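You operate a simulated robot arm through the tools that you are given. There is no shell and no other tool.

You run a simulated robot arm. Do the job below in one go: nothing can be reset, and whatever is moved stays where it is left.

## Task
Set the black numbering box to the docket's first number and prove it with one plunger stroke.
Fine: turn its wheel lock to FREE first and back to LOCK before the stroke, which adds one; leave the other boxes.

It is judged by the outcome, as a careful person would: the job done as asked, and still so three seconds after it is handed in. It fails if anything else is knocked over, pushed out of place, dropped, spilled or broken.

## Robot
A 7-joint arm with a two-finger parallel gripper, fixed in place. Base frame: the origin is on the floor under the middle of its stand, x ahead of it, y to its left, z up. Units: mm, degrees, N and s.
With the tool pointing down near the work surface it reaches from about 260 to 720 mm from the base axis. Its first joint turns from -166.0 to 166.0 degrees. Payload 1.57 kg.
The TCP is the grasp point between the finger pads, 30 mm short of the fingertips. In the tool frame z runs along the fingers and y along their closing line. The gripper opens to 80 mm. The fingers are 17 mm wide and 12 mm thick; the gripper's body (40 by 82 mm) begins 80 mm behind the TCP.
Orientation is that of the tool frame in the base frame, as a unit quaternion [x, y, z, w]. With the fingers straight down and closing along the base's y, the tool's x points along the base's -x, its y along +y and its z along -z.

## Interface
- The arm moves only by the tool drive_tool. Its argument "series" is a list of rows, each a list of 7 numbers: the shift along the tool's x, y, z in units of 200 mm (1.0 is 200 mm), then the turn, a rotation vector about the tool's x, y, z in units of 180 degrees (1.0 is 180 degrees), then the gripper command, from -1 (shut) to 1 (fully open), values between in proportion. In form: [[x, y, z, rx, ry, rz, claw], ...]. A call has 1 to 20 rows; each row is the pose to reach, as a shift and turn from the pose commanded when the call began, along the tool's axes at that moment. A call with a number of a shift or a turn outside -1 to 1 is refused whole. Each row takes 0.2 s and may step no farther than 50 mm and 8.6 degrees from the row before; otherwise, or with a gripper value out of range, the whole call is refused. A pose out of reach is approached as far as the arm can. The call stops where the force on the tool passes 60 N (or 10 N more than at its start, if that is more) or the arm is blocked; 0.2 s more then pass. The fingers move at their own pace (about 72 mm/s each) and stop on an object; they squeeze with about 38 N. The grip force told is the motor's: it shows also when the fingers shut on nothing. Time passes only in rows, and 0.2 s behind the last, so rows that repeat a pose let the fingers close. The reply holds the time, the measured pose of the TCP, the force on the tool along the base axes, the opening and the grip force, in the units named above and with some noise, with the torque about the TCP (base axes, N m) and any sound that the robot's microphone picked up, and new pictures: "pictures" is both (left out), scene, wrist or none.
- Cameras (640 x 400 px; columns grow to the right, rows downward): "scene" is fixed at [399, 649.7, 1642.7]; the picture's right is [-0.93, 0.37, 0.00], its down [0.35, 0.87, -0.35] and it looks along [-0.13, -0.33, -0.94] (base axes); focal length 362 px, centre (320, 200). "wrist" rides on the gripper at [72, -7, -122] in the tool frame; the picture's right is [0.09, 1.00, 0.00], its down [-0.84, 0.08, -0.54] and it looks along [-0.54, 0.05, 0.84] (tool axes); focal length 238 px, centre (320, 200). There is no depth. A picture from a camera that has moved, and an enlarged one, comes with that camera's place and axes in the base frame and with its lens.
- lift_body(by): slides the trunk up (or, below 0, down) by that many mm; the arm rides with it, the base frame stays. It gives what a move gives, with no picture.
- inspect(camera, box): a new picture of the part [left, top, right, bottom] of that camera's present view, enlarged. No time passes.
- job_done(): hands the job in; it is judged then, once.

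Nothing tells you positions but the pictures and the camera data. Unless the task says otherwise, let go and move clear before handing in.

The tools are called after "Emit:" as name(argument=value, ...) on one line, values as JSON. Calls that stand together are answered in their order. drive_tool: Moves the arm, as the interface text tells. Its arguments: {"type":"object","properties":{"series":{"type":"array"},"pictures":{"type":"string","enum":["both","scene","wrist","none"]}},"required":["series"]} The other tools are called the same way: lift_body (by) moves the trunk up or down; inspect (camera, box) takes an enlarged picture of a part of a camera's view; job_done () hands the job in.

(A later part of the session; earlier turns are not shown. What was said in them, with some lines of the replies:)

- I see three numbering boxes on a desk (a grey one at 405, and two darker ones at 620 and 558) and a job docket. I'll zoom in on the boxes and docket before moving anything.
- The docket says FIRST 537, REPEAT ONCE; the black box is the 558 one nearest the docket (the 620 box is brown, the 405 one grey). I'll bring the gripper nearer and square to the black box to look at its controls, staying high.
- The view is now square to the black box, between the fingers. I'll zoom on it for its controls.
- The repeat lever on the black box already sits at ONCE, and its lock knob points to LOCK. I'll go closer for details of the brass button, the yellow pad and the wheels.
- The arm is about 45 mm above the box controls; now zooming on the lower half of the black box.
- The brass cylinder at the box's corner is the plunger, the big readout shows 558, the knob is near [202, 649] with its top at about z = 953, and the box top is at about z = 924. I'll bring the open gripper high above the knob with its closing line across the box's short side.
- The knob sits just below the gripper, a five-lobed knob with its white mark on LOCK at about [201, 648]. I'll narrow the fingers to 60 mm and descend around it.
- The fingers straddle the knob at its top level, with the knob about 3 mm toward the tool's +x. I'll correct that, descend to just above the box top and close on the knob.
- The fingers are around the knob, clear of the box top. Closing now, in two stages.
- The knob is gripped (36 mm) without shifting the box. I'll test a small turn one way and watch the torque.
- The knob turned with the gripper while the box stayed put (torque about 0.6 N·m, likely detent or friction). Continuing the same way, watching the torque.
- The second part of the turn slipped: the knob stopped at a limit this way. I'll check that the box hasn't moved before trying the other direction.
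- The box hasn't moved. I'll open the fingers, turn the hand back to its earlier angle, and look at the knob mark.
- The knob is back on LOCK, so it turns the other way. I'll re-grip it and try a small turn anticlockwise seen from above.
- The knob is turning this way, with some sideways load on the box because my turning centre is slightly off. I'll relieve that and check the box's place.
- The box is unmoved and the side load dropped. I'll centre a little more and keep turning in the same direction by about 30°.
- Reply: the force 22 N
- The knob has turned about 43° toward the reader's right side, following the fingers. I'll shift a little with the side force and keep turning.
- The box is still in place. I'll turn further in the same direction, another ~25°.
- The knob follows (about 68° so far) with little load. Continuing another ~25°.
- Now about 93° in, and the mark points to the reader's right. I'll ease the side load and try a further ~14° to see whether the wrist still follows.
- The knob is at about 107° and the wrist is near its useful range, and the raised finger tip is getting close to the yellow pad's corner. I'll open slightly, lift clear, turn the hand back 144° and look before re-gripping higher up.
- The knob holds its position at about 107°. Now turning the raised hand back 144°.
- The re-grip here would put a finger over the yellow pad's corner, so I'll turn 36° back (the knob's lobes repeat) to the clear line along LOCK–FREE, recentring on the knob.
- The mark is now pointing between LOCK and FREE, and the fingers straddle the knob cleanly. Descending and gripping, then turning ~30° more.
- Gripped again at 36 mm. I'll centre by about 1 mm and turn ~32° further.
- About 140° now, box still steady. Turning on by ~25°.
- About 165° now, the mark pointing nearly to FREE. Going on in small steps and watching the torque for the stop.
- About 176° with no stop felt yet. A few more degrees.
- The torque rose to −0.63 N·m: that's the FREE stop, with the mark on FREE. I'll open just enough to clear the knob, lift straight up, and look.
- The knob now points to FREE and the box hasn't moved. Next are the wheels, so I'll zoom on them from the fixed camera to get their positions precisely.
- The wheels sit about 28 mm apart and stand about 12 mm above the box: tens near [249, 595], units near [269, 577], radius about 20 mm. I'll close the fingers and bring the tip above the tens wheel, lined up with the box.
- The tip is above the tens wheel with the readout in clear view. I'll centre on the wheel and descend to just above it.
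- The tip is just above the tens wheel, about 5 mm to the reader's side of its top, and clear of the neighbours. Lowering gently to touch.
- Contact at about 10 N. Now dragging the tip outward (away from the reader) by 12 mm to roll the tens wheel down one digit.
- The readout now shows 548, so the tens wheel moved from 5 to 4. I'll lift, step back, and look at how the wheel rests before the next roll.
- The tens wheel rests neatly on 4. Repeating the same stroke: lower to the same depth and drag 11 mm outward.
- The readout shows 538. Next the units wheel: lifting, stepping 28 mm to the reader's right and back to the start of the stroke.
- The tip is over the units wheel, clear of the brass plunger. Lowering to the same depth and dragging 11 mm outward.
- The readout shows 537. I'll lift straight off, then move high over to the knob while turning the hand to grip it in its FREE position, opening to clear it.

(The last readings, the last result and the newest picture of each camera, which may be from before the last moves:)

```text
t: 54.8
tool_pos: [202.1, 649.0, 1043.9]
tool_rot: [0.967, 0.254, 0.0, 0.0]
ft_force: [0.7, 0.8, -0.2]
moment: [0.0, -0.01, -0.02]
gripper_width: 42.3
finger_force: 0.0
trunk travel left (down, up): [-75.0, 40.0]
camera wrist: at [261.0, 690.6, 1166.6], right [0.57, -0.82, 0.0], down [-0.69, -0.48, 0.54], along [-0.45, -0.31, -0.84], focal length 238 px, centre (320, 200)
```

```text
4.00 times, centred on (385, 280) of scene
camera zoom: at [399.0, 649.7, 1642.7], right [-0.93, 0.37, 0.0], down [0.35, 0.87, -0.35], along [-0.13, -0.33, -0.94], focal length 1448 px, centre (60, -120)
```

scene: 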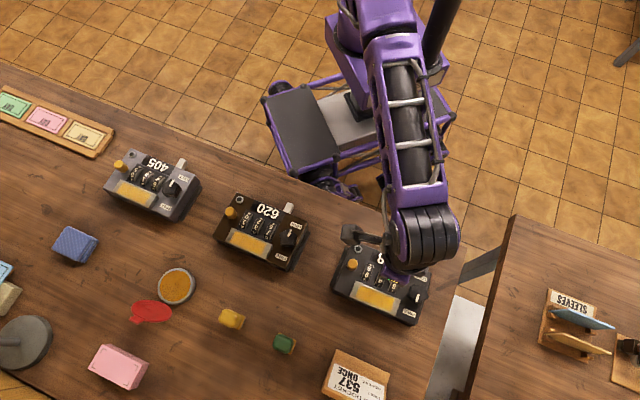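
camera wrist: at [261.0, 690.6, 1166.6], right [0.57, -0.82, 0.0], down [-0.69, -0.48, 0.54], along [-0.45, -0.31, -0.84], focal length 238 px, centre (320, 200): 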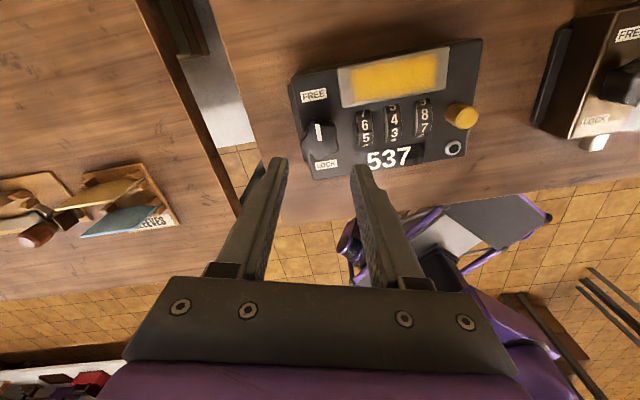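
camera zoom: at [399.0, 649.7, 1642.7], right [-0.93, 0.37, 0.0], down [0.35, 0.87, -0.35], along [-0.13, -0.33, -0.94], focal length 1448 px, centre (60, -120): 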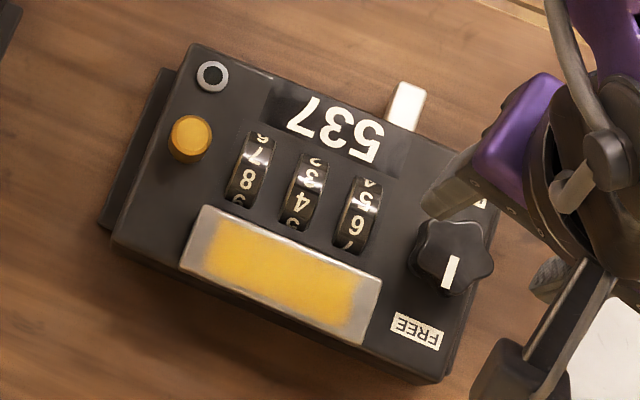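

The wheels read 5-3-7 and the readout confirms 537. I'll lower toward the knob and check centring before going around it.

Emit:
drive_tool(series=[[0, 0, 0.1, 0, 0, 0, 0.06], [0, 0, 0.2, 0, 0, 0, 0.06], [0, 0, 0.26, 0, 0, 0, 0.06], [0, 0, 0.26, 0, 0, 0, 0.06]], pictures="wrist")

Emit:
inspect(camera="wrist", box=[220, 80, 420, 280])

```text
t: 55.8
tool_pos: [201.5, 648.1, 990.9]
tool_rot: [0.967, 0.253, 0.0, 0.0]
ft_force: [-1.5, 0.7, 0.6]
moment: [0.02, -0.02, 0.01]
gripper_width: 42.3
finger_force: 0.0
trunk travel left (down, up): [-75.0, 40.0]
camera wrist: at [261.0, 689.8, 1113.8], right [0.57, -0.82, 0.0], down [-0.69, -0.48, 0.54], along [-0.45, -0.31, -0.84], focal length 238 px, centre (320, 200)
```

wrist: 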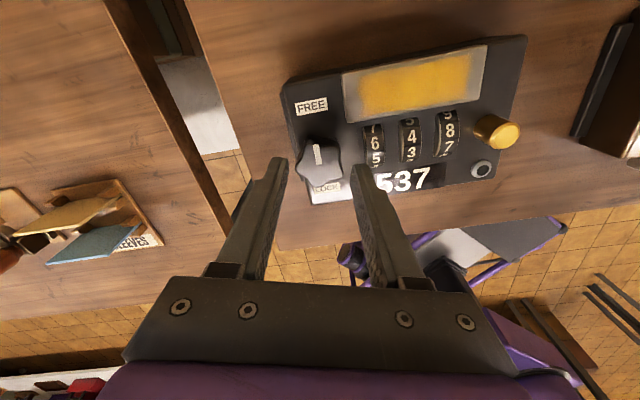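

```text
2.00 times, centred on (320, 180) of wrist
camera zoom: at [261.0, 689.8, 1113.8], right [0.57, -0.82, 0.0], down [-0.69, -0.48, 0.54], along [-0.45, -0.31, -0.84], focal length 477 px, centre (320, 240)
```

zoom: 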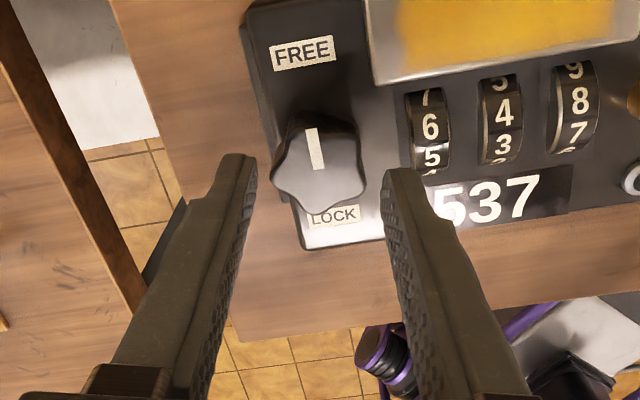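

The knob is centred between the fingers. Descending around it and gripping.

Emit:
drive_tool(series=[[0.005, 0, 0.04, 0, 0, 0, 0.06], [0.005, 0, 0.08, 0, 0, 0, 0.06], [0.005, 0, 0.12, 0, 0, 0, 0.06], [0.005, 0, 0.148, 0, 0, 0, 0.06], [0.005, 0, 0.148, 0, 0, 0, -0.05], [0.005, 0, 0.148, 0, 0, 0, -0.3], [0.005, 0, 0.148, 0, 0, 0, -1], [0.005, 0, 0.148, 0, 0, 0, -1]], pictures="wrist")

Emit:
inspect(camera="wrist", box=[220, 100, 420, 300])

```text
t: 57.6
tool_pos: [202.5, 650.0, 961.8]
tool_rot: [0.967, 0.255, -0.001, -0.001]
ft_force: [-3.1, 6.2, -1.1]
moment: [0.47, -0.18, -0.06]
gripper_width: 35.8
finger_force: 43.4
trunk travel left (down, up): [-75.0, 40.0]
camera wrist: at [261.5, 690.1, 1084.8], right [0.57, -0.82, 0.0], down [-0.69, -0.48, 0.54], along [-0.45, -0.31, -0.84], focal length 238 px, centre (320, 200)
```

wrist: 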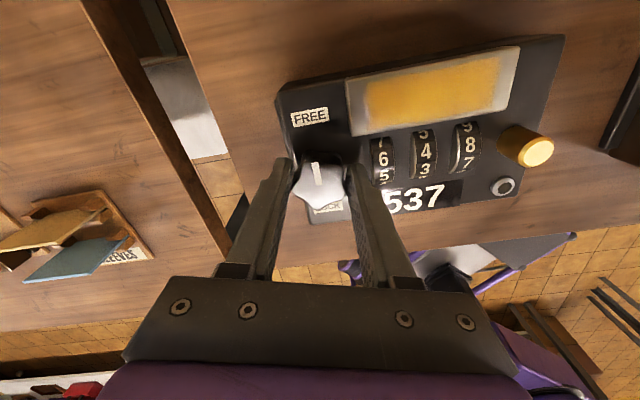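

```text
2.00 times, centred on (320, 200) of wrist
camera zoom: at [261.5, 690.1, 1084.8], right [0.57, -0.82, 0.0], down [-0.69, -0.48, 0.54], along [-0.45, -0.31, -0.84], focal length 477 px, centre (320, 200)
```

zoom: 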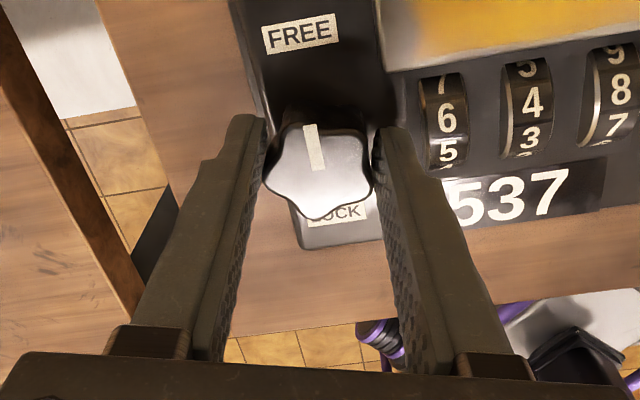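

Gripped. Turning clockwise (seen from above) back toward LOCK, ~36° first.

Emit:
drive_tool(series=[[0, -0.005, 0, 0, 0, 0.0, -1], [0, -0.005, 0, 0, 0, 0.03, -1], [0, -0.005, 0, 0, 0, 0.06, -1], [0, -0.005, 0, 0, 0, 0.09, -1], [0, -0.005, 0, 0, 0, 0.12, -1], [0, -0.005, 0, 0, 0, 0.15, -1], [0, -0.005, 0, 0, 0, 0.18, -1], [0, -0.005, 0, 0, 0, 0.2, -1], [0, -0.005, 0, 0, 0, 0.2, -1]], pictures="wrist")

Emit:
inspect(camera="wrist", box=[220, 100, 420, 300])

```text
t: 59.6
tool_pos: [203.7, 647.4, 961.3]
tool_rot: [0.998, -0.057, 0.0, 0.002]
ft_force: [-4.2, -26.4, -4.0]
moment: [0.25, 0.88, 0.07]
gripper_width: 36.1
finger_force: 42.9
trunk travel left (down, up): [-75.0, 40.0]
camera wrist: at [274.7, 646.7, 1084.7], right [-0.02, -1.0, 0.0], down [-0.84, 0.02, 0.54], along [-0.54, 0.01, -0.84], focal length 238 px, centre (320, 200)
```

wrist: 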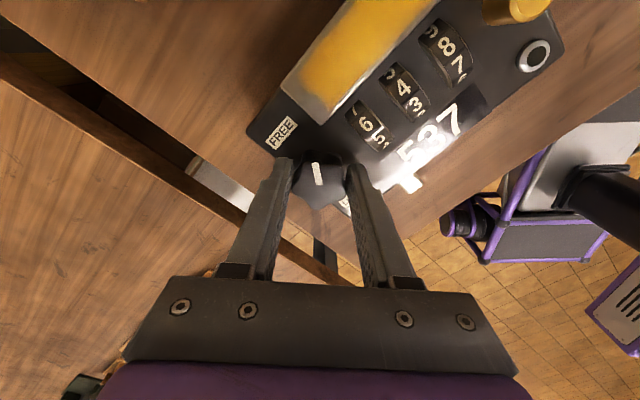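

```text
2.00 times, centred on (320, 200) of wrist
camera zoom: at [274.7, 646.7, 1084.7], right [-0.02, -1.0, 0.0], down [-0.84, 0.02, 0.54], along [-0.54, 0.01, -0.84], focal length 477 px, centre (320, 200)
```

zoom: 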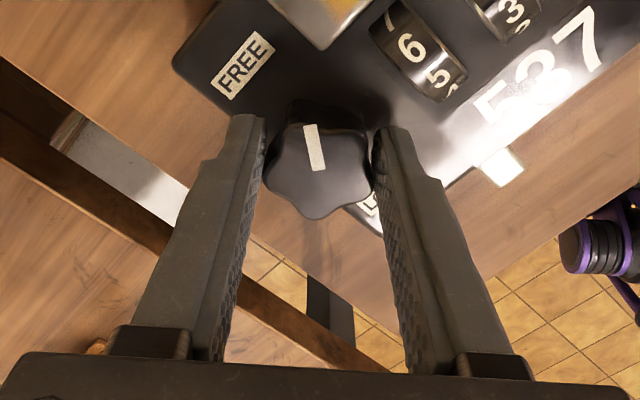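

The knob follows; the sideways load has grown to 26 N, so I'll relieve it before going on and check the box.

Emit:
drive_tool(series=[[0, 0.008, 0, 0, 0, 0.0, -1], [0, 0.016, 0, 0, 0, 0.0, -1], [0, 0.016, 0, 0, 0, 0.0, -1]], pictures="none")

Emit:
inspect(camera="scene", box=[320, 230, 450, 330])

```text
t: 60.4
tool_pos: [202.6, 648.5, 961.7]
tool_rot: [0.998, -0.056, 0.0, -0.001]
ft_force: [-4.0, -8.1, -7.9]
moment: [-0.17, -0.48, 0.02]
gripper_width: 36.0
finger_force: 42.4
trunk travel left (down, up): [-75.0, 40.0]
```

```text
4.00 times, centred on (385, 280) of scene
camera zoom: at [399.0, 649.7, 1642.7], right [-0.93, 0.37, 0.0], down [0.35, 0.87, -0.35], along [-0.13, -0.33, -0.94], focal length 1448 px, centre (60, -120)
```

zoom: 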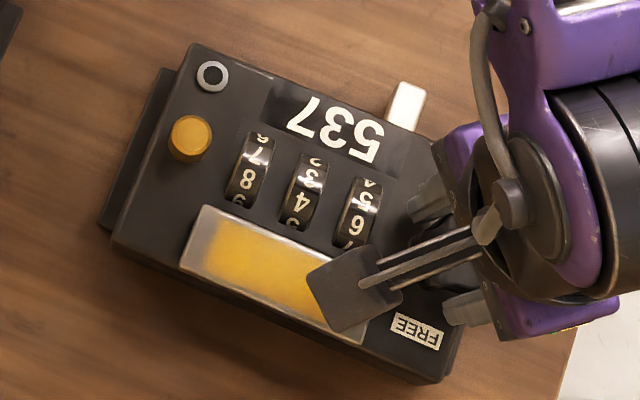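

The box remains in place. Continuing clockwise another ~34°, compensating the drift as I turn.

Emit:
drive_tool(series=[[0, 0.007, 0, 0, 0, 0.03, -1], [0, 0.009, 0, 0, 0, 0.06, -1], [0, 0.011, 0, 0, 0, 0.09, -1], [0, 0.012, 0, 0, 0, 0.12, -1], [0, 0.012, 0, 0, 0, 0.12, -1]], pictures="none")

```text
t: 61.6
tool_pos: [202.4, 647.1, 962.3]
tool_rot: [0.97, -0.243, 0.0, -0.003]
ft_force: [-2.1, 16.4, -3.0]
moment: [-0.09, -0.32, -0.04]
gripper_width: 36.0
finger_force: 43.2
trunk travel left (down, up): [-75.0, 40.0]
```

Emit:
drive_tool(series=[[0.002, -0.009, 0, 0, 0, 0.0, -1], [0.002, -0.009, 0, 0, 0, 0.03, -1], [0.002, -0.009, 0, 0, 0, 0.06, -1], [0.002, -0.009, 0, 0, 0, 0.085, -1], [0.002, -0.009, 0, 0, 0, 0.085, -1]], pictures="wrist")

Emit:
inspect(camera="wrist", box=[220, 100, 420, 300])

```text
t: 62.8
tool_pos: [203.0, 646.4, 962.7]
tool_rot: [0.929, -0.371, -0.001, 0.001]
ft_force: [-5.7, 8.8, -2.3]
moment: [0.53, 0.86, 0.01]
gripper_width: 35.8
finger_force: 42.8
trunk travel left (down, up): [-75.0, 40.0]
camera wrist: at [258.8, 602.0, 1084.9], right [-0.62, -0.79, 0.0], down [-0.66, 0.52, 0.54], along [-0.43, 0.34, -0.84], focal length 238 px, centre (320, 200)
```

wrist: 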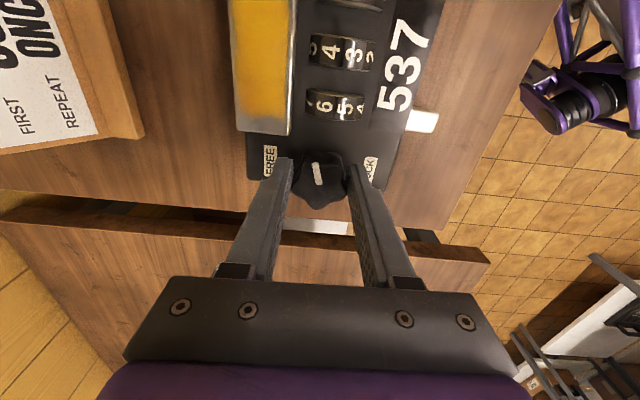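

```text
2.00 times, centred on (320, 200) of wrist
camera zoom: at [258.8, 602.0, 1084.9], right [-0.62, -0.79, 0.0], down [-0.66, 0.52, 0.54], along [-0.43, 0.34, -0.84], focal length 477 px, centre (320, 200)
```

zoom: 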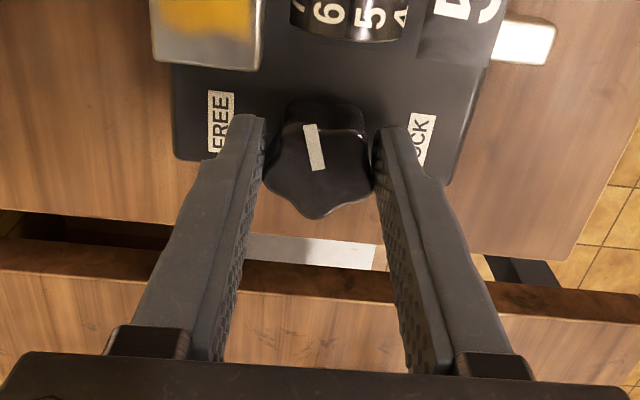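

Turned 73° back, with the fingers in the clear line. I'll release, lift, rotate the hand back for the remaining 107°, and look.

Emit:
drive_tool(series=[[0, 0, 0, 0, 0, 0, 0.0], [0, 0, 0, 0, 0, 0, 0.06], [0, 0, -0.06, 0, 0, 0, 0.06], [0, 0, -0.12, 0, 0, 0, 0.06], [0, 0, -0.18, 0, 0, 0, 0.06], [0, 0, -0.18, 0, 0, -0.0454, 0.06], [0, 0, -0.18, 0, 0, -0.0908, 0.06], [0, 0, -0.18, 0, 0, -0.1362, 0.06], [0, 0, -0.18, 0, 0, -0.1816, 0.06], [0, 0, -0.18, 0, 0, -0.227, 0.06], [0, 0, -0.18, 0, 0, -0.2724, 0.06], [0, 0, -0.18, 0, 0, -0.3178, 0.06], [0, 0, -0.18, 0, 0, -0.3632, 0.06], [0, 0, -0.18, 0, 0, -0.4086, 0.06], [0, 0, -0.18, 0, 0, -0.454, 0.06], [0, 0, -0.18, 0, 0, -0.4994, 0.06], [0, 0, -0.18, 0, 0, -0.5448, 0.06], [0, 0, -0.18, 0, 0, -0.59, 0.06], [0, 0, -0.18, 0, 0, -0.59, 0.06]], pictures="wrist")

Emit:
inspect(camera="wrist", box=[220, 80, 420, 280])

```text
t: 66.8
tool_pos: [203.2, 646.6, 997.9]
tool_rot: [0.853, 0.522, 0.0, 0.0]
ft_force: [0.9, -0.1, 0.3]
moment: [0.0, 0.03, 0.0]
gripper_width: 42.5
finger_force: 0.2
trunk travel left (down, up): [-75.0, 40.0]
camera wrist: at [230.2, 713.3, 1121.4], right [0.93, -0.37, 0.0], down [-0.31, -0.78, 0.54], along [-0.2, -0.5, -0.84], focal length 238 px, centre (320, 200)
```

wrist: 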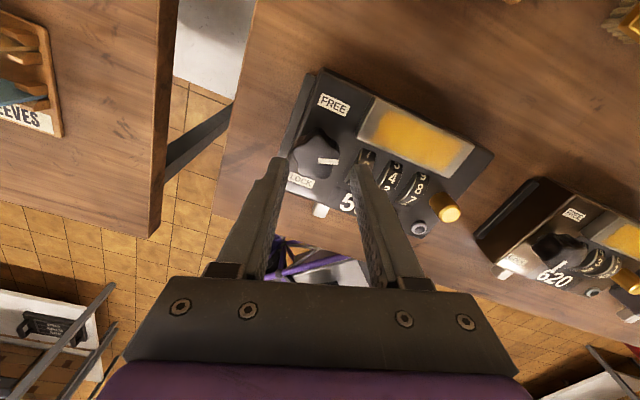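

```text
2.00 times, centred on (320, 180) of wrist
camera zoom: at [230.2, 713.3, 1121.4], right [0.93, -0.37, 0.0], down [-0.31, -0.78, 0.54], along [-0.2, -0.5, -0.84], focal length 477 px, centre (320, 240)
```

zoom: 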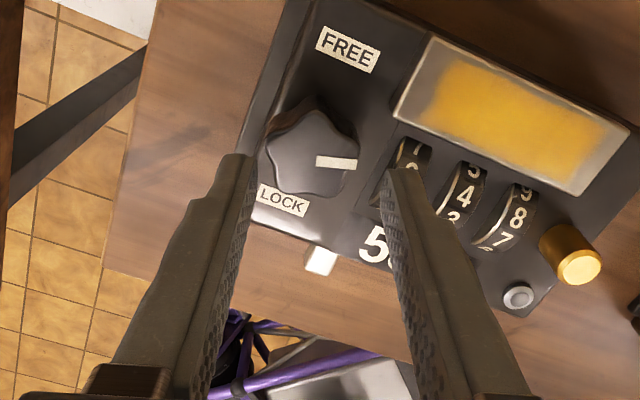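

The wrist reached the wanted angle. I'll re-centre on the knob and grip it a bit higher this time, with the tips above the wheels and pad.

Emit:
drive_tool(series=[[0.012, -0.016, 0.0, 0, 0, 0, 0.12], [0.012, -0.016, 0.05, 0, 0, 0, 0.12], [0.012, -0.016, 0.1, 0, 0, 0, 0.12], [0.012, -0.016, 0.14, 0, 0, 0, 0.12], [0.012, -0.016, 0.14, 0, 0, 0, 0.12]], pictures="wrist")

Emit:
inspect(camera="wrist", box=[220, 100, 420, 300])

```text
t: 68.0
tool_pos: [201.6, 650.0, 970.4]
tool_rot: [0.854, 0.52, 0.0, 0.001]
ft_force: [-0.1, -0.8, 0.7]
moment: [-0.02, 0.02, 0.03]
gripper_width: 44.7
finger_force: 0.1
trunk travel left (down, up): [-75.0, 40.0]
camera wrist: at [227.8, 716.3, 1093.1], right [0.93, -0.37, 0.0], down [-0.31, -0.78, 0.54], along [-0.2, -0.5, -0.84], focal length 238 px, centre (320, 200)
```

wrist: 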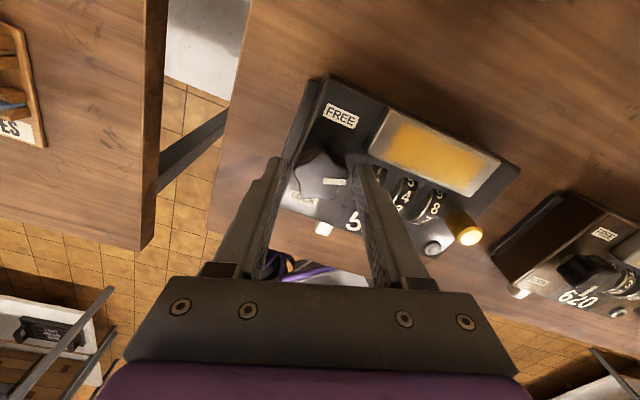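

```text
2.00 times, centred on (320, 200) of wrist
camera zoom: at [227.8, 716.3, 1093.1], right [0.93, -0.37, 0.0], down [-0.31, -0.78, 0.54], along [-0.2, -0.5, -0.84], focal length 477 px, centre (320, 200)
```

zoom: 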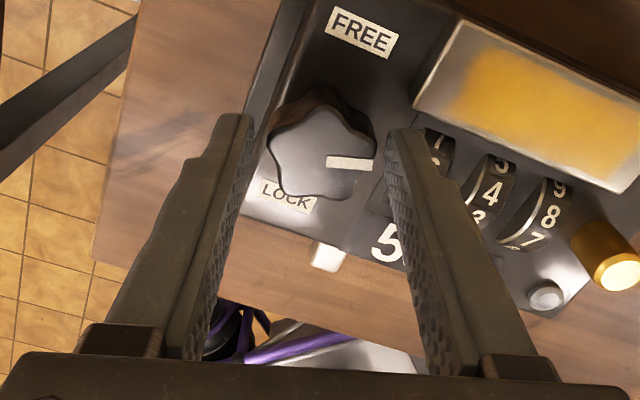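

The knob is centred. Closing and starting the clockwise turn.

Emit:
drive_tool(series=[[0, 0, 0.005, 0, 0, 0, 0.0], [0, 0, 0.005, 0, 0, 0, -0.3], [0, 0, 0.005, 0, 0, 0, -1], [0, 0, 0.005, 0, 0, 0, -1], [0, 0, 0.005, 0, 0, 0.02, -1], [0, 0, 0.005, 0, 0, 0.05, -1], [0, 0, 0.005, 0, 0, 0.08, -1], [0, 0, 0.005, 0, 0, 0.1, -1], [0, 0, 0.005, 0, 0, 0.1, -1]], pictures="wrist")

Emit:
inspect(camera="wrist", box=[220, 100, 420, 300])

```text
t: 70.0
tool_pos: [201.5, 649.0, 970.5]
tool_rot: [0.925, 0.381, 0.001, -0.001]
ft_force: [-3.5, -10.1, 1.3]
moment: [0.18, -0.42, 0.03]
gripper_width: 36.3
finger_force: 42.4
trunk travel left (down, up): [-75.0, 40.0]
camera wrist: at [248.1, 704.5, 1092.4], right [0.77, -0.64, 0.0], down [-0.54, -0.64, 0.54], along [-0.35, -0.42, -0.84], focal length 238 px, centre (320, 200)
```

wrist: 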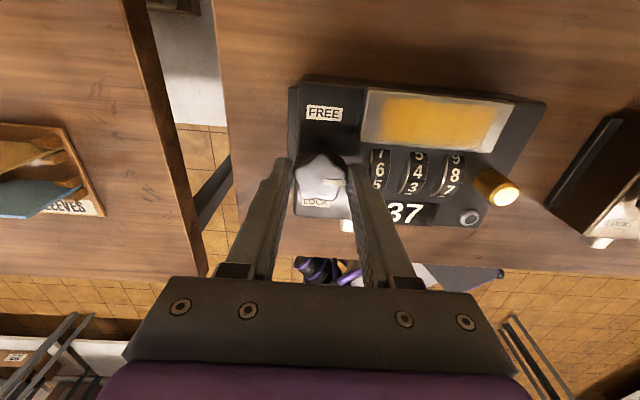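

```text
2.00 times, centred on (320, 200) of wrist
camera zoom: at [248.1, 704.5, 1092.4], right [0.77, -0.64, 0.0], down [-0.54, -0.64, 0.54], along [-0.35, -0.42, -0.84], focal length 477 px, centre (320, 200)
```

zoom: 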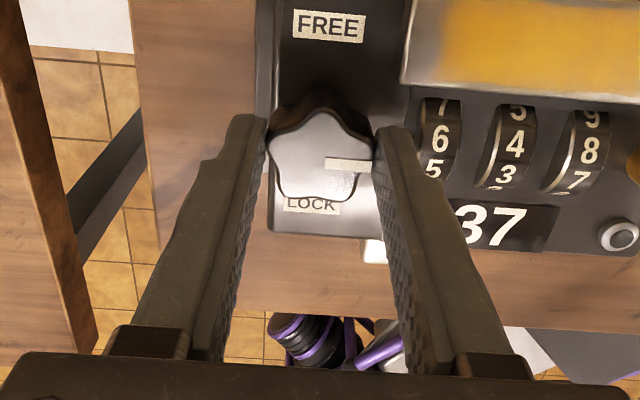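

Emit:
drive_tool(series=[[-0.004, 0.004, 0, 0, 0, 0.02, -1], [-0.004, 0.004, 0, 0, 0, 0.05, -1], [-0.004, 0.004, 0, 0, 0, 0.08, -1], [-0.004, 0.004, 0, 0, 0, 0.11, -1], [-0.004, 0.004, 0, 0, 0, 0.13, -1], [-0.004, 0.004, 0, 0, 0, 0.13, -1]], pictures="none")

```text
t: 71.4
tool_pos: [202.9, 648.0, 969.5]
tool_rot: [0.983, 0.183, 0.0, 0.0]
ft_force: [5.5, -2.7, -7.9]
moment: [0.61, -0.49, 0.03]
gripper_width: 36.2
finger_force: 43.4
trunk travel left (down, up): [-75.0, 40.0]
```

Emit:
drive_tool(series=[[0.0, 0.003, 0, 0, 0, 0.03, -1], [0.0, 0.003, 0, 0, 0, 0.06, -1], [0.0, 0.003, 0, 0, 0, 0.09, -1], [0.0, 0.003, 0, 0, 0, 0.12, -1], [0.0, 0.003, 0, 0, 0, 0.12, -1]], pictures="none")

```text
t: 72.6
tool_pos: [201.3, 647.7, 969.0]
tool_rot: [1.0, -0.002, -0.001, 0.0]
ft_force: [6.2, -4.5, -6.3]
moment: [-0.16, -0.67, 0.04]
gripper_width: 36.2
finger_force: 42.8
trunk travel left (down, up): [-75.0, 40.0]
```

Emit:
drive_tool(series=[[0.002, 0.003, 0, 0, 0, 0.03, -1], [0.002, 0.003, 0, 0, 0, 0.06, -1], [0.002, 0.003, 0, 0, 0, 0.09, -1], [0.002, 0.003, 0, 0, 0, 0.12, -1], [0.002, 0.003, 0, 0, 0, 0.14, -1], [0.002, 0.003, 0, 0, 0, 0.14, -1]], pictures="wrist")

Emit:
inspect(camera="wrist", box=[220, 100, 420, 300])

Emit:
inspect(camera="scene", box=[320, 230, 450, 330])

```text
t: 74.0
tool_pos: [202.2, 646.9, 969.7]
tool_rot: [0.975, -0.221, 0.0, 0.0]
ft_force: [5.3, -8.8, -3.9]
moment: [0.21, 0.31, 0.01]
gripper_width: 35.9
finger_force: 42.3
trunk travel left (down, up): [-75.0, 40.0]
camera wrist: at [269.8, 622.2, 1092.4], right [-0.35, -0.94, 0.0], down [-0.79, 0.29, 0.54], along [-0.51, 0.19, -0.84], focal length 238 px, centre (320, 200)
```

wrist: 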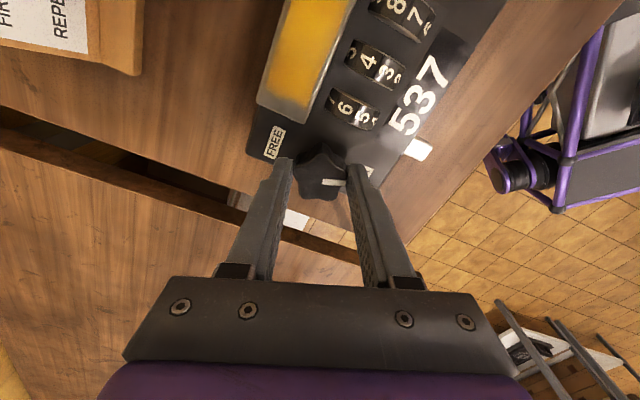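

```text
2.00 times, centred on (320, 200) of wrist
camera zoom: at [269.8, 622.2, 1092.4], right [-0.35, -0.94, 0.0], down [-0.79, 0.29, 0.54], along [-0.51, 0.19, -0.84], focal length 477 px, centre (320, 200)
```

zoom: 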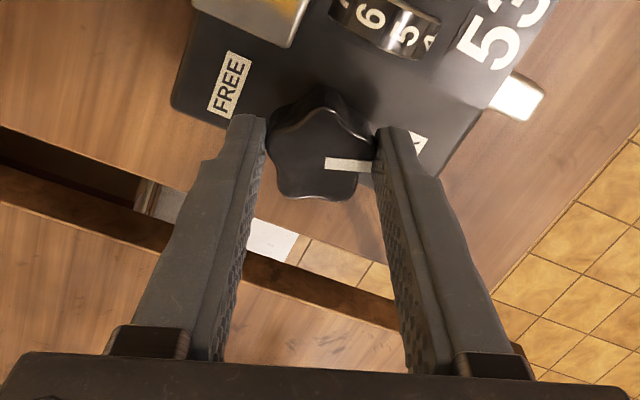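

```text
4.00 times, centred on (385, 280) of scene
camera zoom: at [399.0, 649.7, 1642.7], right [-0.93, 0.37, 0.0], down [0.35, 0.87, -0.35], along [-0.13, -0.33, -0.94], focal length 1448 px, centre (60, -120)
```

zoom: 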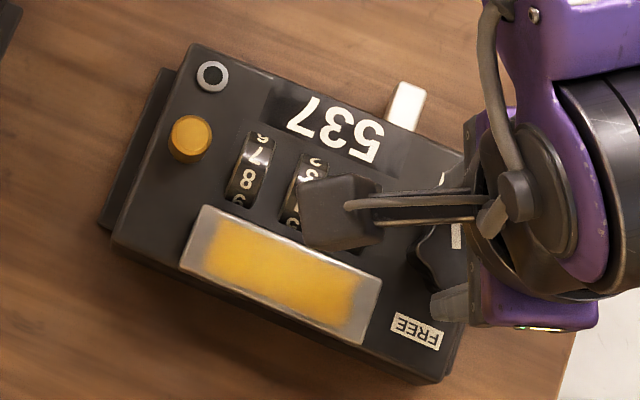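

About 162° back. A further 14°, then small steps to the LOCK stop.

Emit:
drive_tool(series=[[0.0, 0.003, 0, 0, 0, 0.03, -1], [0.0, 0.003, 0, 0, 0, 0.06, -1], [0.0, 0.003, 0, 0, 0, 0.085, -1], [0.0, 0.003, 0, 0, 0, 0.085, -1]], pictures="none")

```text
t: 75.0
tool_pos: [200.9, 647.2, 969.3]
tool_rot: [0.937, -0.348, 0.001, -0.001]
ft_force: [5.3, -6.7, 0.8]
moment: [-0.27, -0.35, 0.0]
gripper_width: 36.2
finger_force: 42.9
trunk travel left (down, up): [-75.0, 40.0]
```

Emit:
drive_tool(series=[[0.0, 0.0, 0, 0, 0, 0.012, -1], [0.0, 0.0, 0, 0, 0, 0.024, -1], [0.0, 0.0, 0, 0, 0, 0.036, -1], [0.0, 0.0, 0, 0, 0, 0.036, -1]], pictures="wrist")

Emit:
inspect(camera="wrist", box=[220, 100, 420, 300])

```text
t: 76.0
tool_pos: [202.1, 647.0, 970.8]
tool_rot: [0.916, -0.4, 0.0, 0.0]
ft_force: [5.3, -4.0, 1.7]
moment: [-0.22, -0.29, 0.64]
gripper_width: 36.3
finger_force: 42.2
trunk travel left (down, up): [-75.0, 40.0]
camera wrist: at [255.0, 598.7, 1092.3], right [-0.67, -0.74, 0.0], down [-0.62, 0.56, 0.54], along [-0.4, 0.36, -0.84], focal length 238 px, centre (320, 200)
```

wrist: 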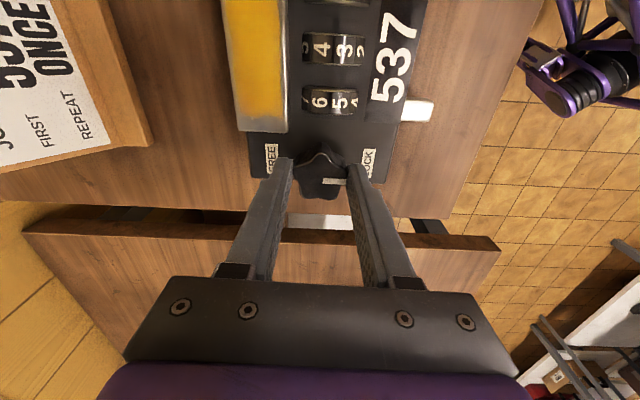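

```text
2.00 times, centred on (320, 200) of wrist
camera zoom: at [255.0, 598.7, 1092.3], right [-0.67, -0.74, 0.0], down [-0.62, 0.56, 0.54], along [-0.4, 0.36, -0.84], focal length 477 px, centre (320, 200)
```

zoom: 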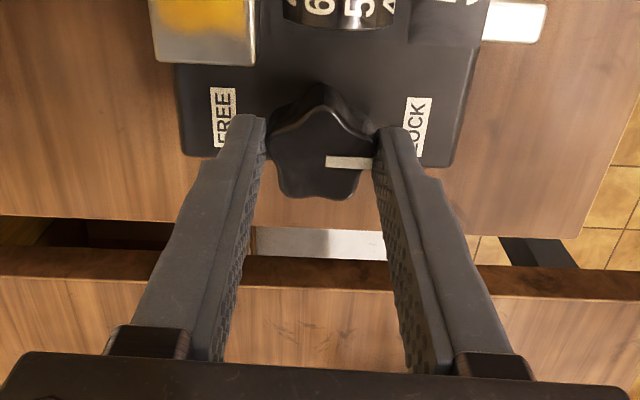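

The torque again rose to +0.64 N·m: the knob is on its LOCK stop, and the readout still shows 537. I'll release, lift clear and go above the brass plunger with the fingers closing.

Emit:
drive_tool(series=[[0, 0, 0, 0, 0, 0, 0.0], [0, 0, 0, 0, 0, 0, 0.2], [0, 0, 0, 0, 0, 0, 0.2], [0, 0, -0.1, 0, 0, 0, 0.2], [0, 0, -0.25, 0, 0, 0, 0.2], [0.1, 0, -0.25, 0, 0, 0, 0], [0.25, 0, -0.25, 0, 0, 0, -0.5], [0.4, -0.003, -0.25, 0, 0, 0, -1], [0.55, -0.005, -0.25, 0, 0, 0, -1], [0.653, -0.006, -0.25, 0, 0, 0, -1], [0.653, -0.006, -0.25, 0, 0, 0, -1]])

Emit:
inspect(camera="wrist", box=[220, 60, 440, 240])

Emit:
inspect(camera="scene", box=[320, 230, 450, 330])

```text
t: 78.4
tool_pos: [288.2, 551.6, 1020.0]
tool_rot: [0.916, -0.4, 0.0, 0.0]
ft_force: [0.7, 0.2, 0.7]
moment: [0.0, 0.02, -0.01]
gripper_width: 0.4
finger_force: 21.4
trunk travel left (down, up): [-75.0, 40.0]
camera wrist: at [343.0, 503.3, 1142.9], right [-0.67, -0.74, 0.0], down [-0.62, 0.56, 0.54], along [-0.4, 0.36, -0.84], focal length 238 px, centre (320, 200)
```

scene: 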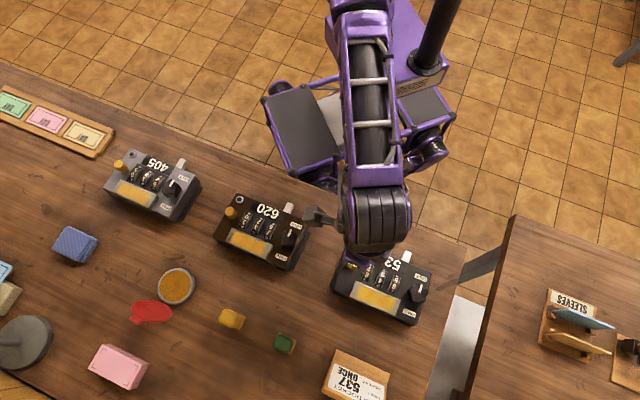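
wrist: 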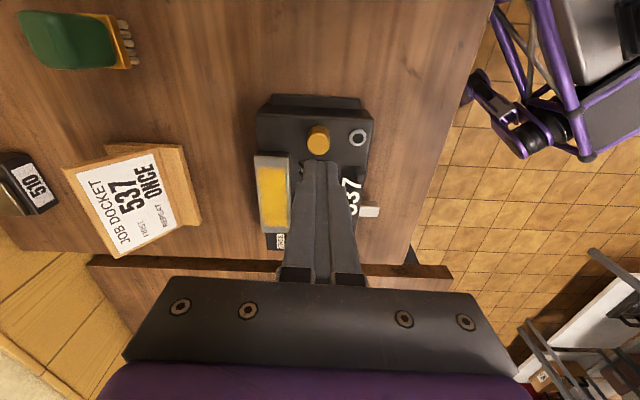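

```text
2.22 times, centred on (330, 150) of wrist
camera zoom: at [343.0, 503.3, 1142.9], right [-0.67, -0.74, 0.0], down [-0.62, 0.56, 0.54], along [-0.4, 0.36, -0.84], focal length 530 px, centre (298, 311)
```

zoom: 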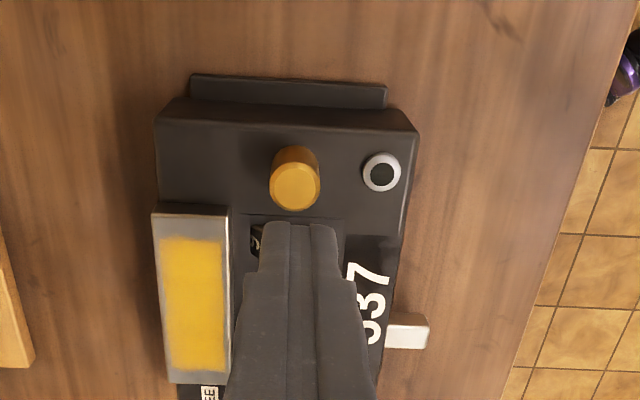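

```text
4.00 times, centred on (385, 280) of scene
camera zoom: at [399.0, 649.7, 1642.7], right [-0.93, 0.37, 0.0], down [0.35, 0.87, -0.35], along [-0.13, -0.33, -0.94], focal length 1448 px, centre (60, -120)
```

zoom: 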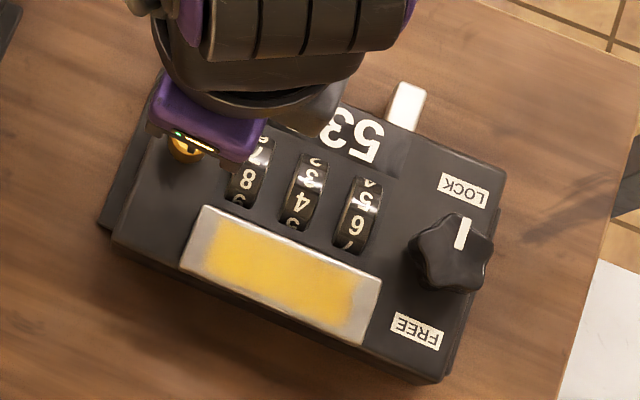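

The lock mark is back on LOCK exactly as at the start. The plunger lies about 3 mm off the tip's axis; I'll centre on it and descend to just above its top.

Emit:
drive_tool(series=[[0.015, -0.0075, 0.0, 0, 0, 0, -1], [0.015, -0.0075, 0.08, 0, 0, 0, -1], [0.015, -0.0075, 0.15, 0, 0, 0, -1], [0.015, -0.0075, 0.175, 0, 0, 0, -1], [0.015, -0.0075, 0.175, 0, 0, 0, -1]], pictures="wrist")

Emit:
inspect(camera="wrist", box=[220, 60, 440, 240])

```text
t: 79.6
tool_pos: [294.9, 551.7, 985.0]
tool_rot: [0.916, -0.4, 0.0, 0.0]
ft_force: [-0.3, -0.4, 0.1]
moment: [0.0, 0.02, 0.0]
gripper_width: 0.0
finger_force: 21.5
trunk travel left (down, up): [-75.0, 40.0]
camera wrist: at [348.0, 501.8, 1107.3], right [-0.67, -0.74, 0.0], down [-0.62, 0.56, 0.54], along [-0.4, 0.36, -0.84], focal length 238 px, centre (320, 200)
```

wrist: 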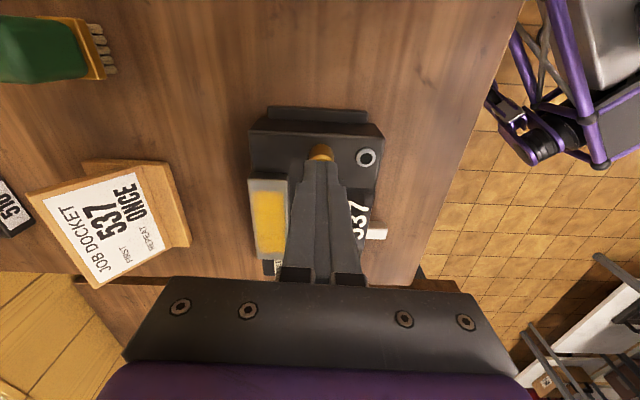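

```text
2.22 times, centred on (330, 150) of wrist
camera zoom: at [348.0, 501.8, 1107.3], right [-0.67, -0.74, 0.0], down [-0.62, 0.56, 0.54], along [-0.4, 0.36, -0.84], focal length 530 px, centre (298, 311)
```

zoom: 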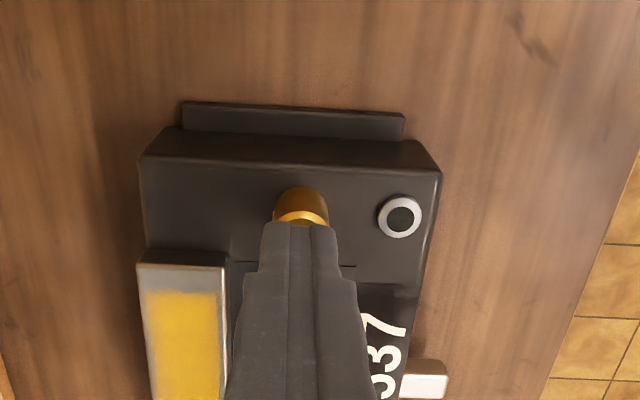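

The tip is just above the plunger. Now pressing slowly straight down.

Emit:
drive_tool(series=[[-0.008, 0.001, 0.0, 0, 0, 0, -1], [-0.008, 0.001, 0.01, 0, 0, 0, -1], [-0.008, 0.001, 0.02, 0, 0, 0, -1], [-0.008, 0.001, 0.03, 0, 0, 0, -1], [-0.008, 0.001, 0.03, 0, 0, 0, -1]], pictures="none")

```text
t: 80.8
tool_pos: [292.8, 551.6, 978.3]
tool_rot: [0.916, -0.401, 0.0, 0.0]
ft_force: [0.6, 0.5, -0.1]
moment: [-0.02, -0.03, -0.04]
gripper_width: 0.0
finger_force: 21.1
trunk travel left (down, up): [-75.0, 40.0]
```

Emit:
drive_tool(series=[[0, 0, 0.01, 0, 0, 0, -1], [0, 0, 0.02, 0, 0, 0, -1], [0, 0, 0.02, 0, 0, 0, -1]], pictures="none")

```text
t: 81.6
tool_pos: [292.5, 550.9, 973.3]
tool_rot: [0.916, -0.401, -0.001, -0.001]
ft_force: [-0.5, 0.6, 3.1]
moment: [0.06, 0.04, 0.02]
gripper_width: 0.0
finger_force: 20.8
trunk travel left (down, up): [-75.0, 40.0]
```

Contact with the plunger spring at about 3 N. Pressing on.

Emit:
drive_tool(series=[[0, 0, 0.01, 0, 0, 0, -1], [0, 0, 0.02, 0, 0, 0, -1], [0, 0, 0.03, 0, 0, 0, -1], [0, 0, 0.03, 0, 0, 0, -1]], pictures="wrist")

Emit:
inspect(camera="wrist", box=[220, 60, 440, 240])

```text
t: 82.6
tool_pos: [294.4, 552.1, 968.8]
tool_rot: [0.916, -0.401, 0.0, -0.001]
ft_force: [0.0, -2.0, 14.3]
moment: [-0.09, 0.04, 0.03]
gripper_width: 0.0
finger_force: 21.0
trunk travel left (down, up): [-75.0, 40.0]
heard: click
camera wrist: at [346.6, 503.3, 1091.9], right [-0.67, -0.74, 0.0], down [-0.63, 0.56, 0.54], along [-0.4, 0.36, -0.84], focal length 238 px, centre (320, 200)
```

wrist: 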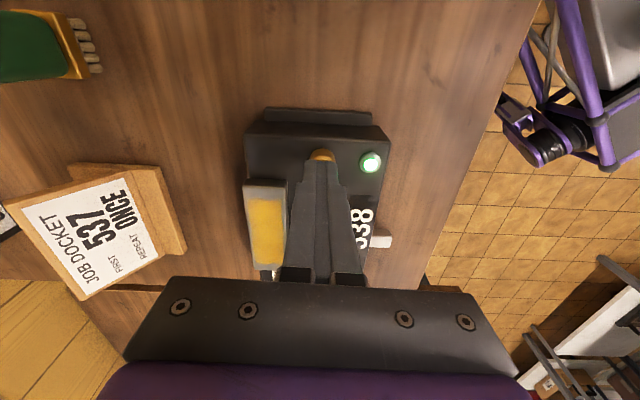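

```text
2.22 times, centred on (330, 150) of wrist
camera zoom: at [346.6, 503.3, 1091.9], right [-0.67, -0.74, 0.0], down [-0.63, 0.56, 0.54], along [-0.4, 0.36, -0.84], focal length 530 px, centre (298, 311)
```

zoom: 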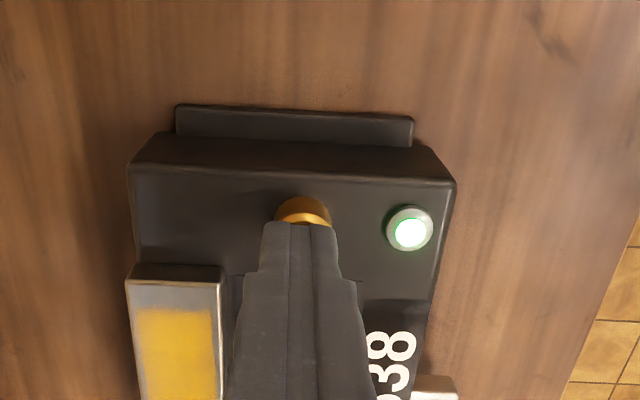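

A click was heard, the lamp lit green and the readout advanced to 538: one stroke has registered. I'll lift straight up and well clear.

Emit:
drive_tool(series=[[0, 0, -0.03, 0, 0, 0, -1], [0, 0, -0.1, 0, 0, 0, -1], [0, 0, -0.25, 0, 0, 0, -1], [0, 0, -0.45, 0, 0, 0, -1], [0, 0, -0.65, 0, 0, 0, -1], [0, 0, -0.65, 0, 0, 0, -1]])

Emit:
inspect(camera="wrist", box=[220, 80, 440, 240])

Emit:
inspect(camera="scene", box=[320, 230, 450, 330])

```text
t: 84.0
tool_pos: [294.8, 549.9, 1098.5]
tool_rot: [0.916, -0.401, 0.0, 0.0]
ft_force: [-1.4, -0.5, 0.9]
moment: [0.05, -0.02, -0.01]
gripper_width: 0.0
finger_force: 21.1
trunk travel left (down, up): [-75.0, 40.0]
camera wrist: at [347.5, 502.3, 1220.8], right [-0.67, -0.74, 0.0], down [-0.62, 0.56, 0.54], along [-0.4, 0.36, -0.84], focal length 238 px, centre (320, 200)
```

scene: 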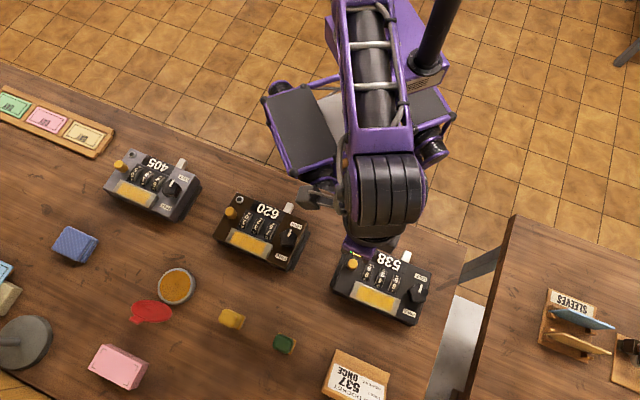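
wrist: 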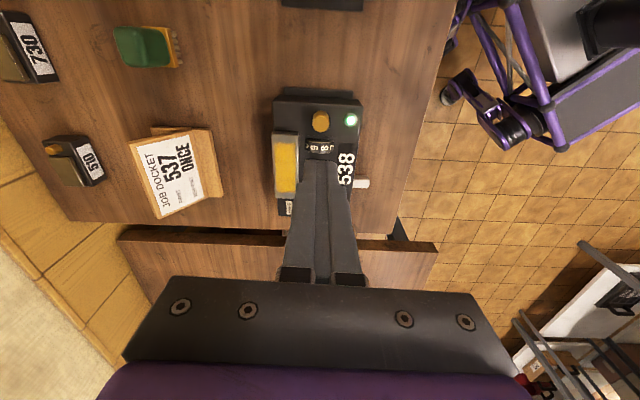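

```text
2.50 times, centred on (330, 160) of wrist
camera zoom: at [347.5, 502.3, 1220.8], right [-0.67, -0.74, 0.0], down [-0.62, 0.56, 0.54], along [-0.4, 0.36, -0.84], focal length 596 px, centre (295, 300)
```

zoom: 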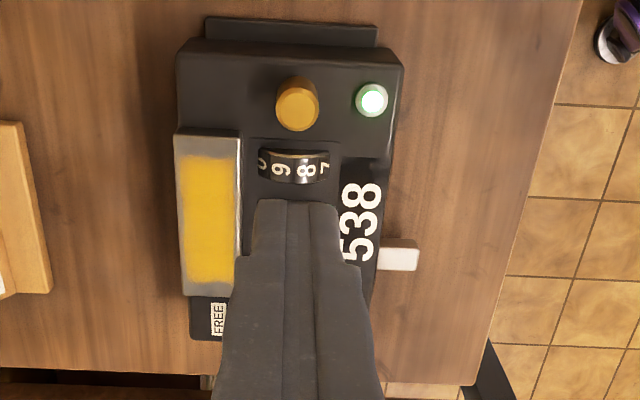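

```text
4.00 times, centred on (385, 280) of scene
camera zoom: at [399.0, 649.7, 1642.7], right [-0.93, 0.37, 0.0], down [0.35, 0.87, -0.35], along [-0.13, -0.33, -0.94], focal length 1448 px, centre (60, -120)
```

zoom: 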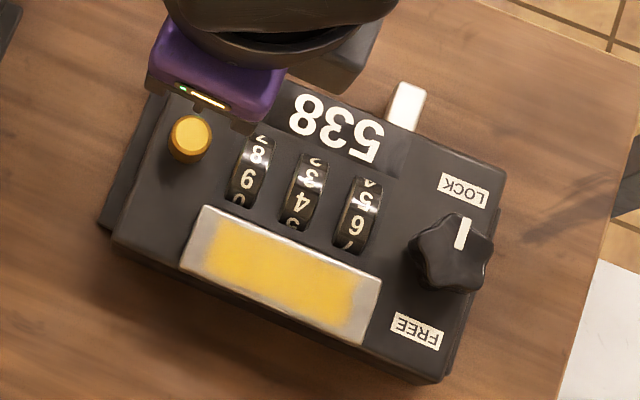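

The readout holds 538, the lamp is green, the lock is on LOCK, the lever on ONCE, and the box is where it was. I'll back the arm away from the desk items and take a last look.

Emit:
drive_tool(series=[[-0.015, 0.15, -0.06, 0, 0, 0, -1], [-0.03, 0.3, -0.12, 0, 0, 0, -1], [-0.05, 0.45, -0.18, 0, 0, 0, -1], [-0.065, 0.586, -0.25, 0, 0, 0, -1], [-0.065, 0.586, -0.25, 0, 0, 0, -1]])

Emit:
inspect(camera="scene", box=[320, 230, 450, 330])

```text
t: 85.2
tool_pos: [200.1, 479.9, 1148.6]
tool_rot: [0.916, -0.401, 0.0, 0.0]
ft_force: [-0.4, 0.1, 0.5]
moment: [0.0, -0.03, 0.04]
gripper_width: 0.0
finger_force: 21.2
trunk travel left (down, up): [-75.0, 40.0]
camera wrist: at [254.2, 432.5, 1271.4], right [-0.67, -0.74, 0.0], down [-0.62, 0.56, 0.54], along [-0.4, 0.36, -0.84], focal length 238 px, centre (320, 200)
```

scene: 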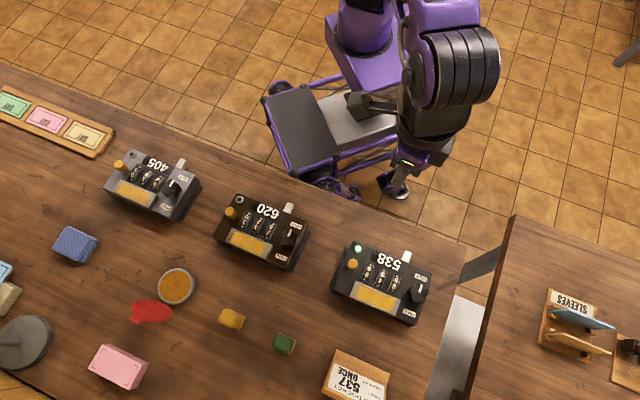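
wrist: 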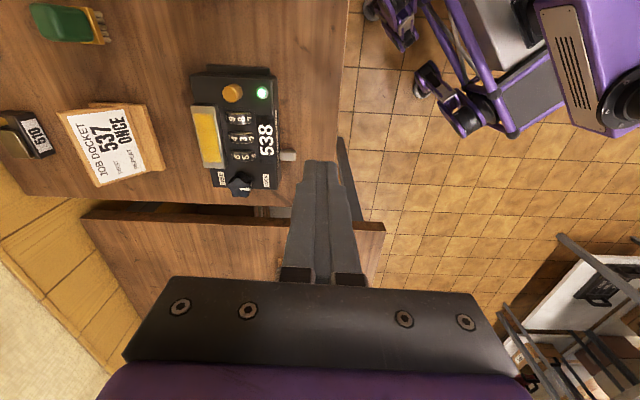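

```text
4.00 times, centred on (385, 280) of scene
camera zoom: at [399.0, 649.7, 1642.7], right [-0.93, 0.37, 0.0], down [0.35, 0.87, -0.35], along [-0.13, -0.33, -0.94], focal length 1448 px, centre (60, -120)
```

zoom: 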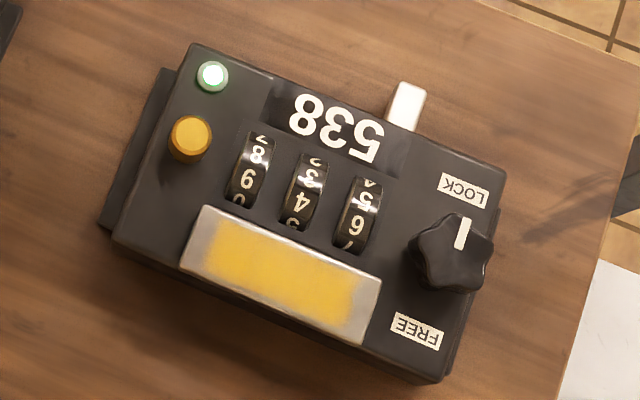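

Everything is as it should be. The black box was set to 537, locked, and stroked once, so it now reads 538 with a green lamp. The other boxes (405 and 620) and the desk items are unmoved and the arm is clear, so I'm handing in.

Emit:
job_done()

```text
The job is handed in.
```

The black numbering box was set to 537, the docket's first number, and proved with one plunger stroke. It now reads 538, since the stroke adds one.

- **Lock:** I turned it to FREE before moving the wheels and back to LOCK before the stroke. It was still on LOCK when I handed in.
- **Stroke:** I pressed the brass plunger once. It clicked, the lamp lit green, and the readout went from 537 to 538.
- **Repeat lever:** The docket says REPEAT ONCE. The lever was already at ONCE, so I left it there.
- **Everything else:** The black box stayed in place. The 405 and 620 boxes and the other desk items were not touched. The arm is clear of the desk.
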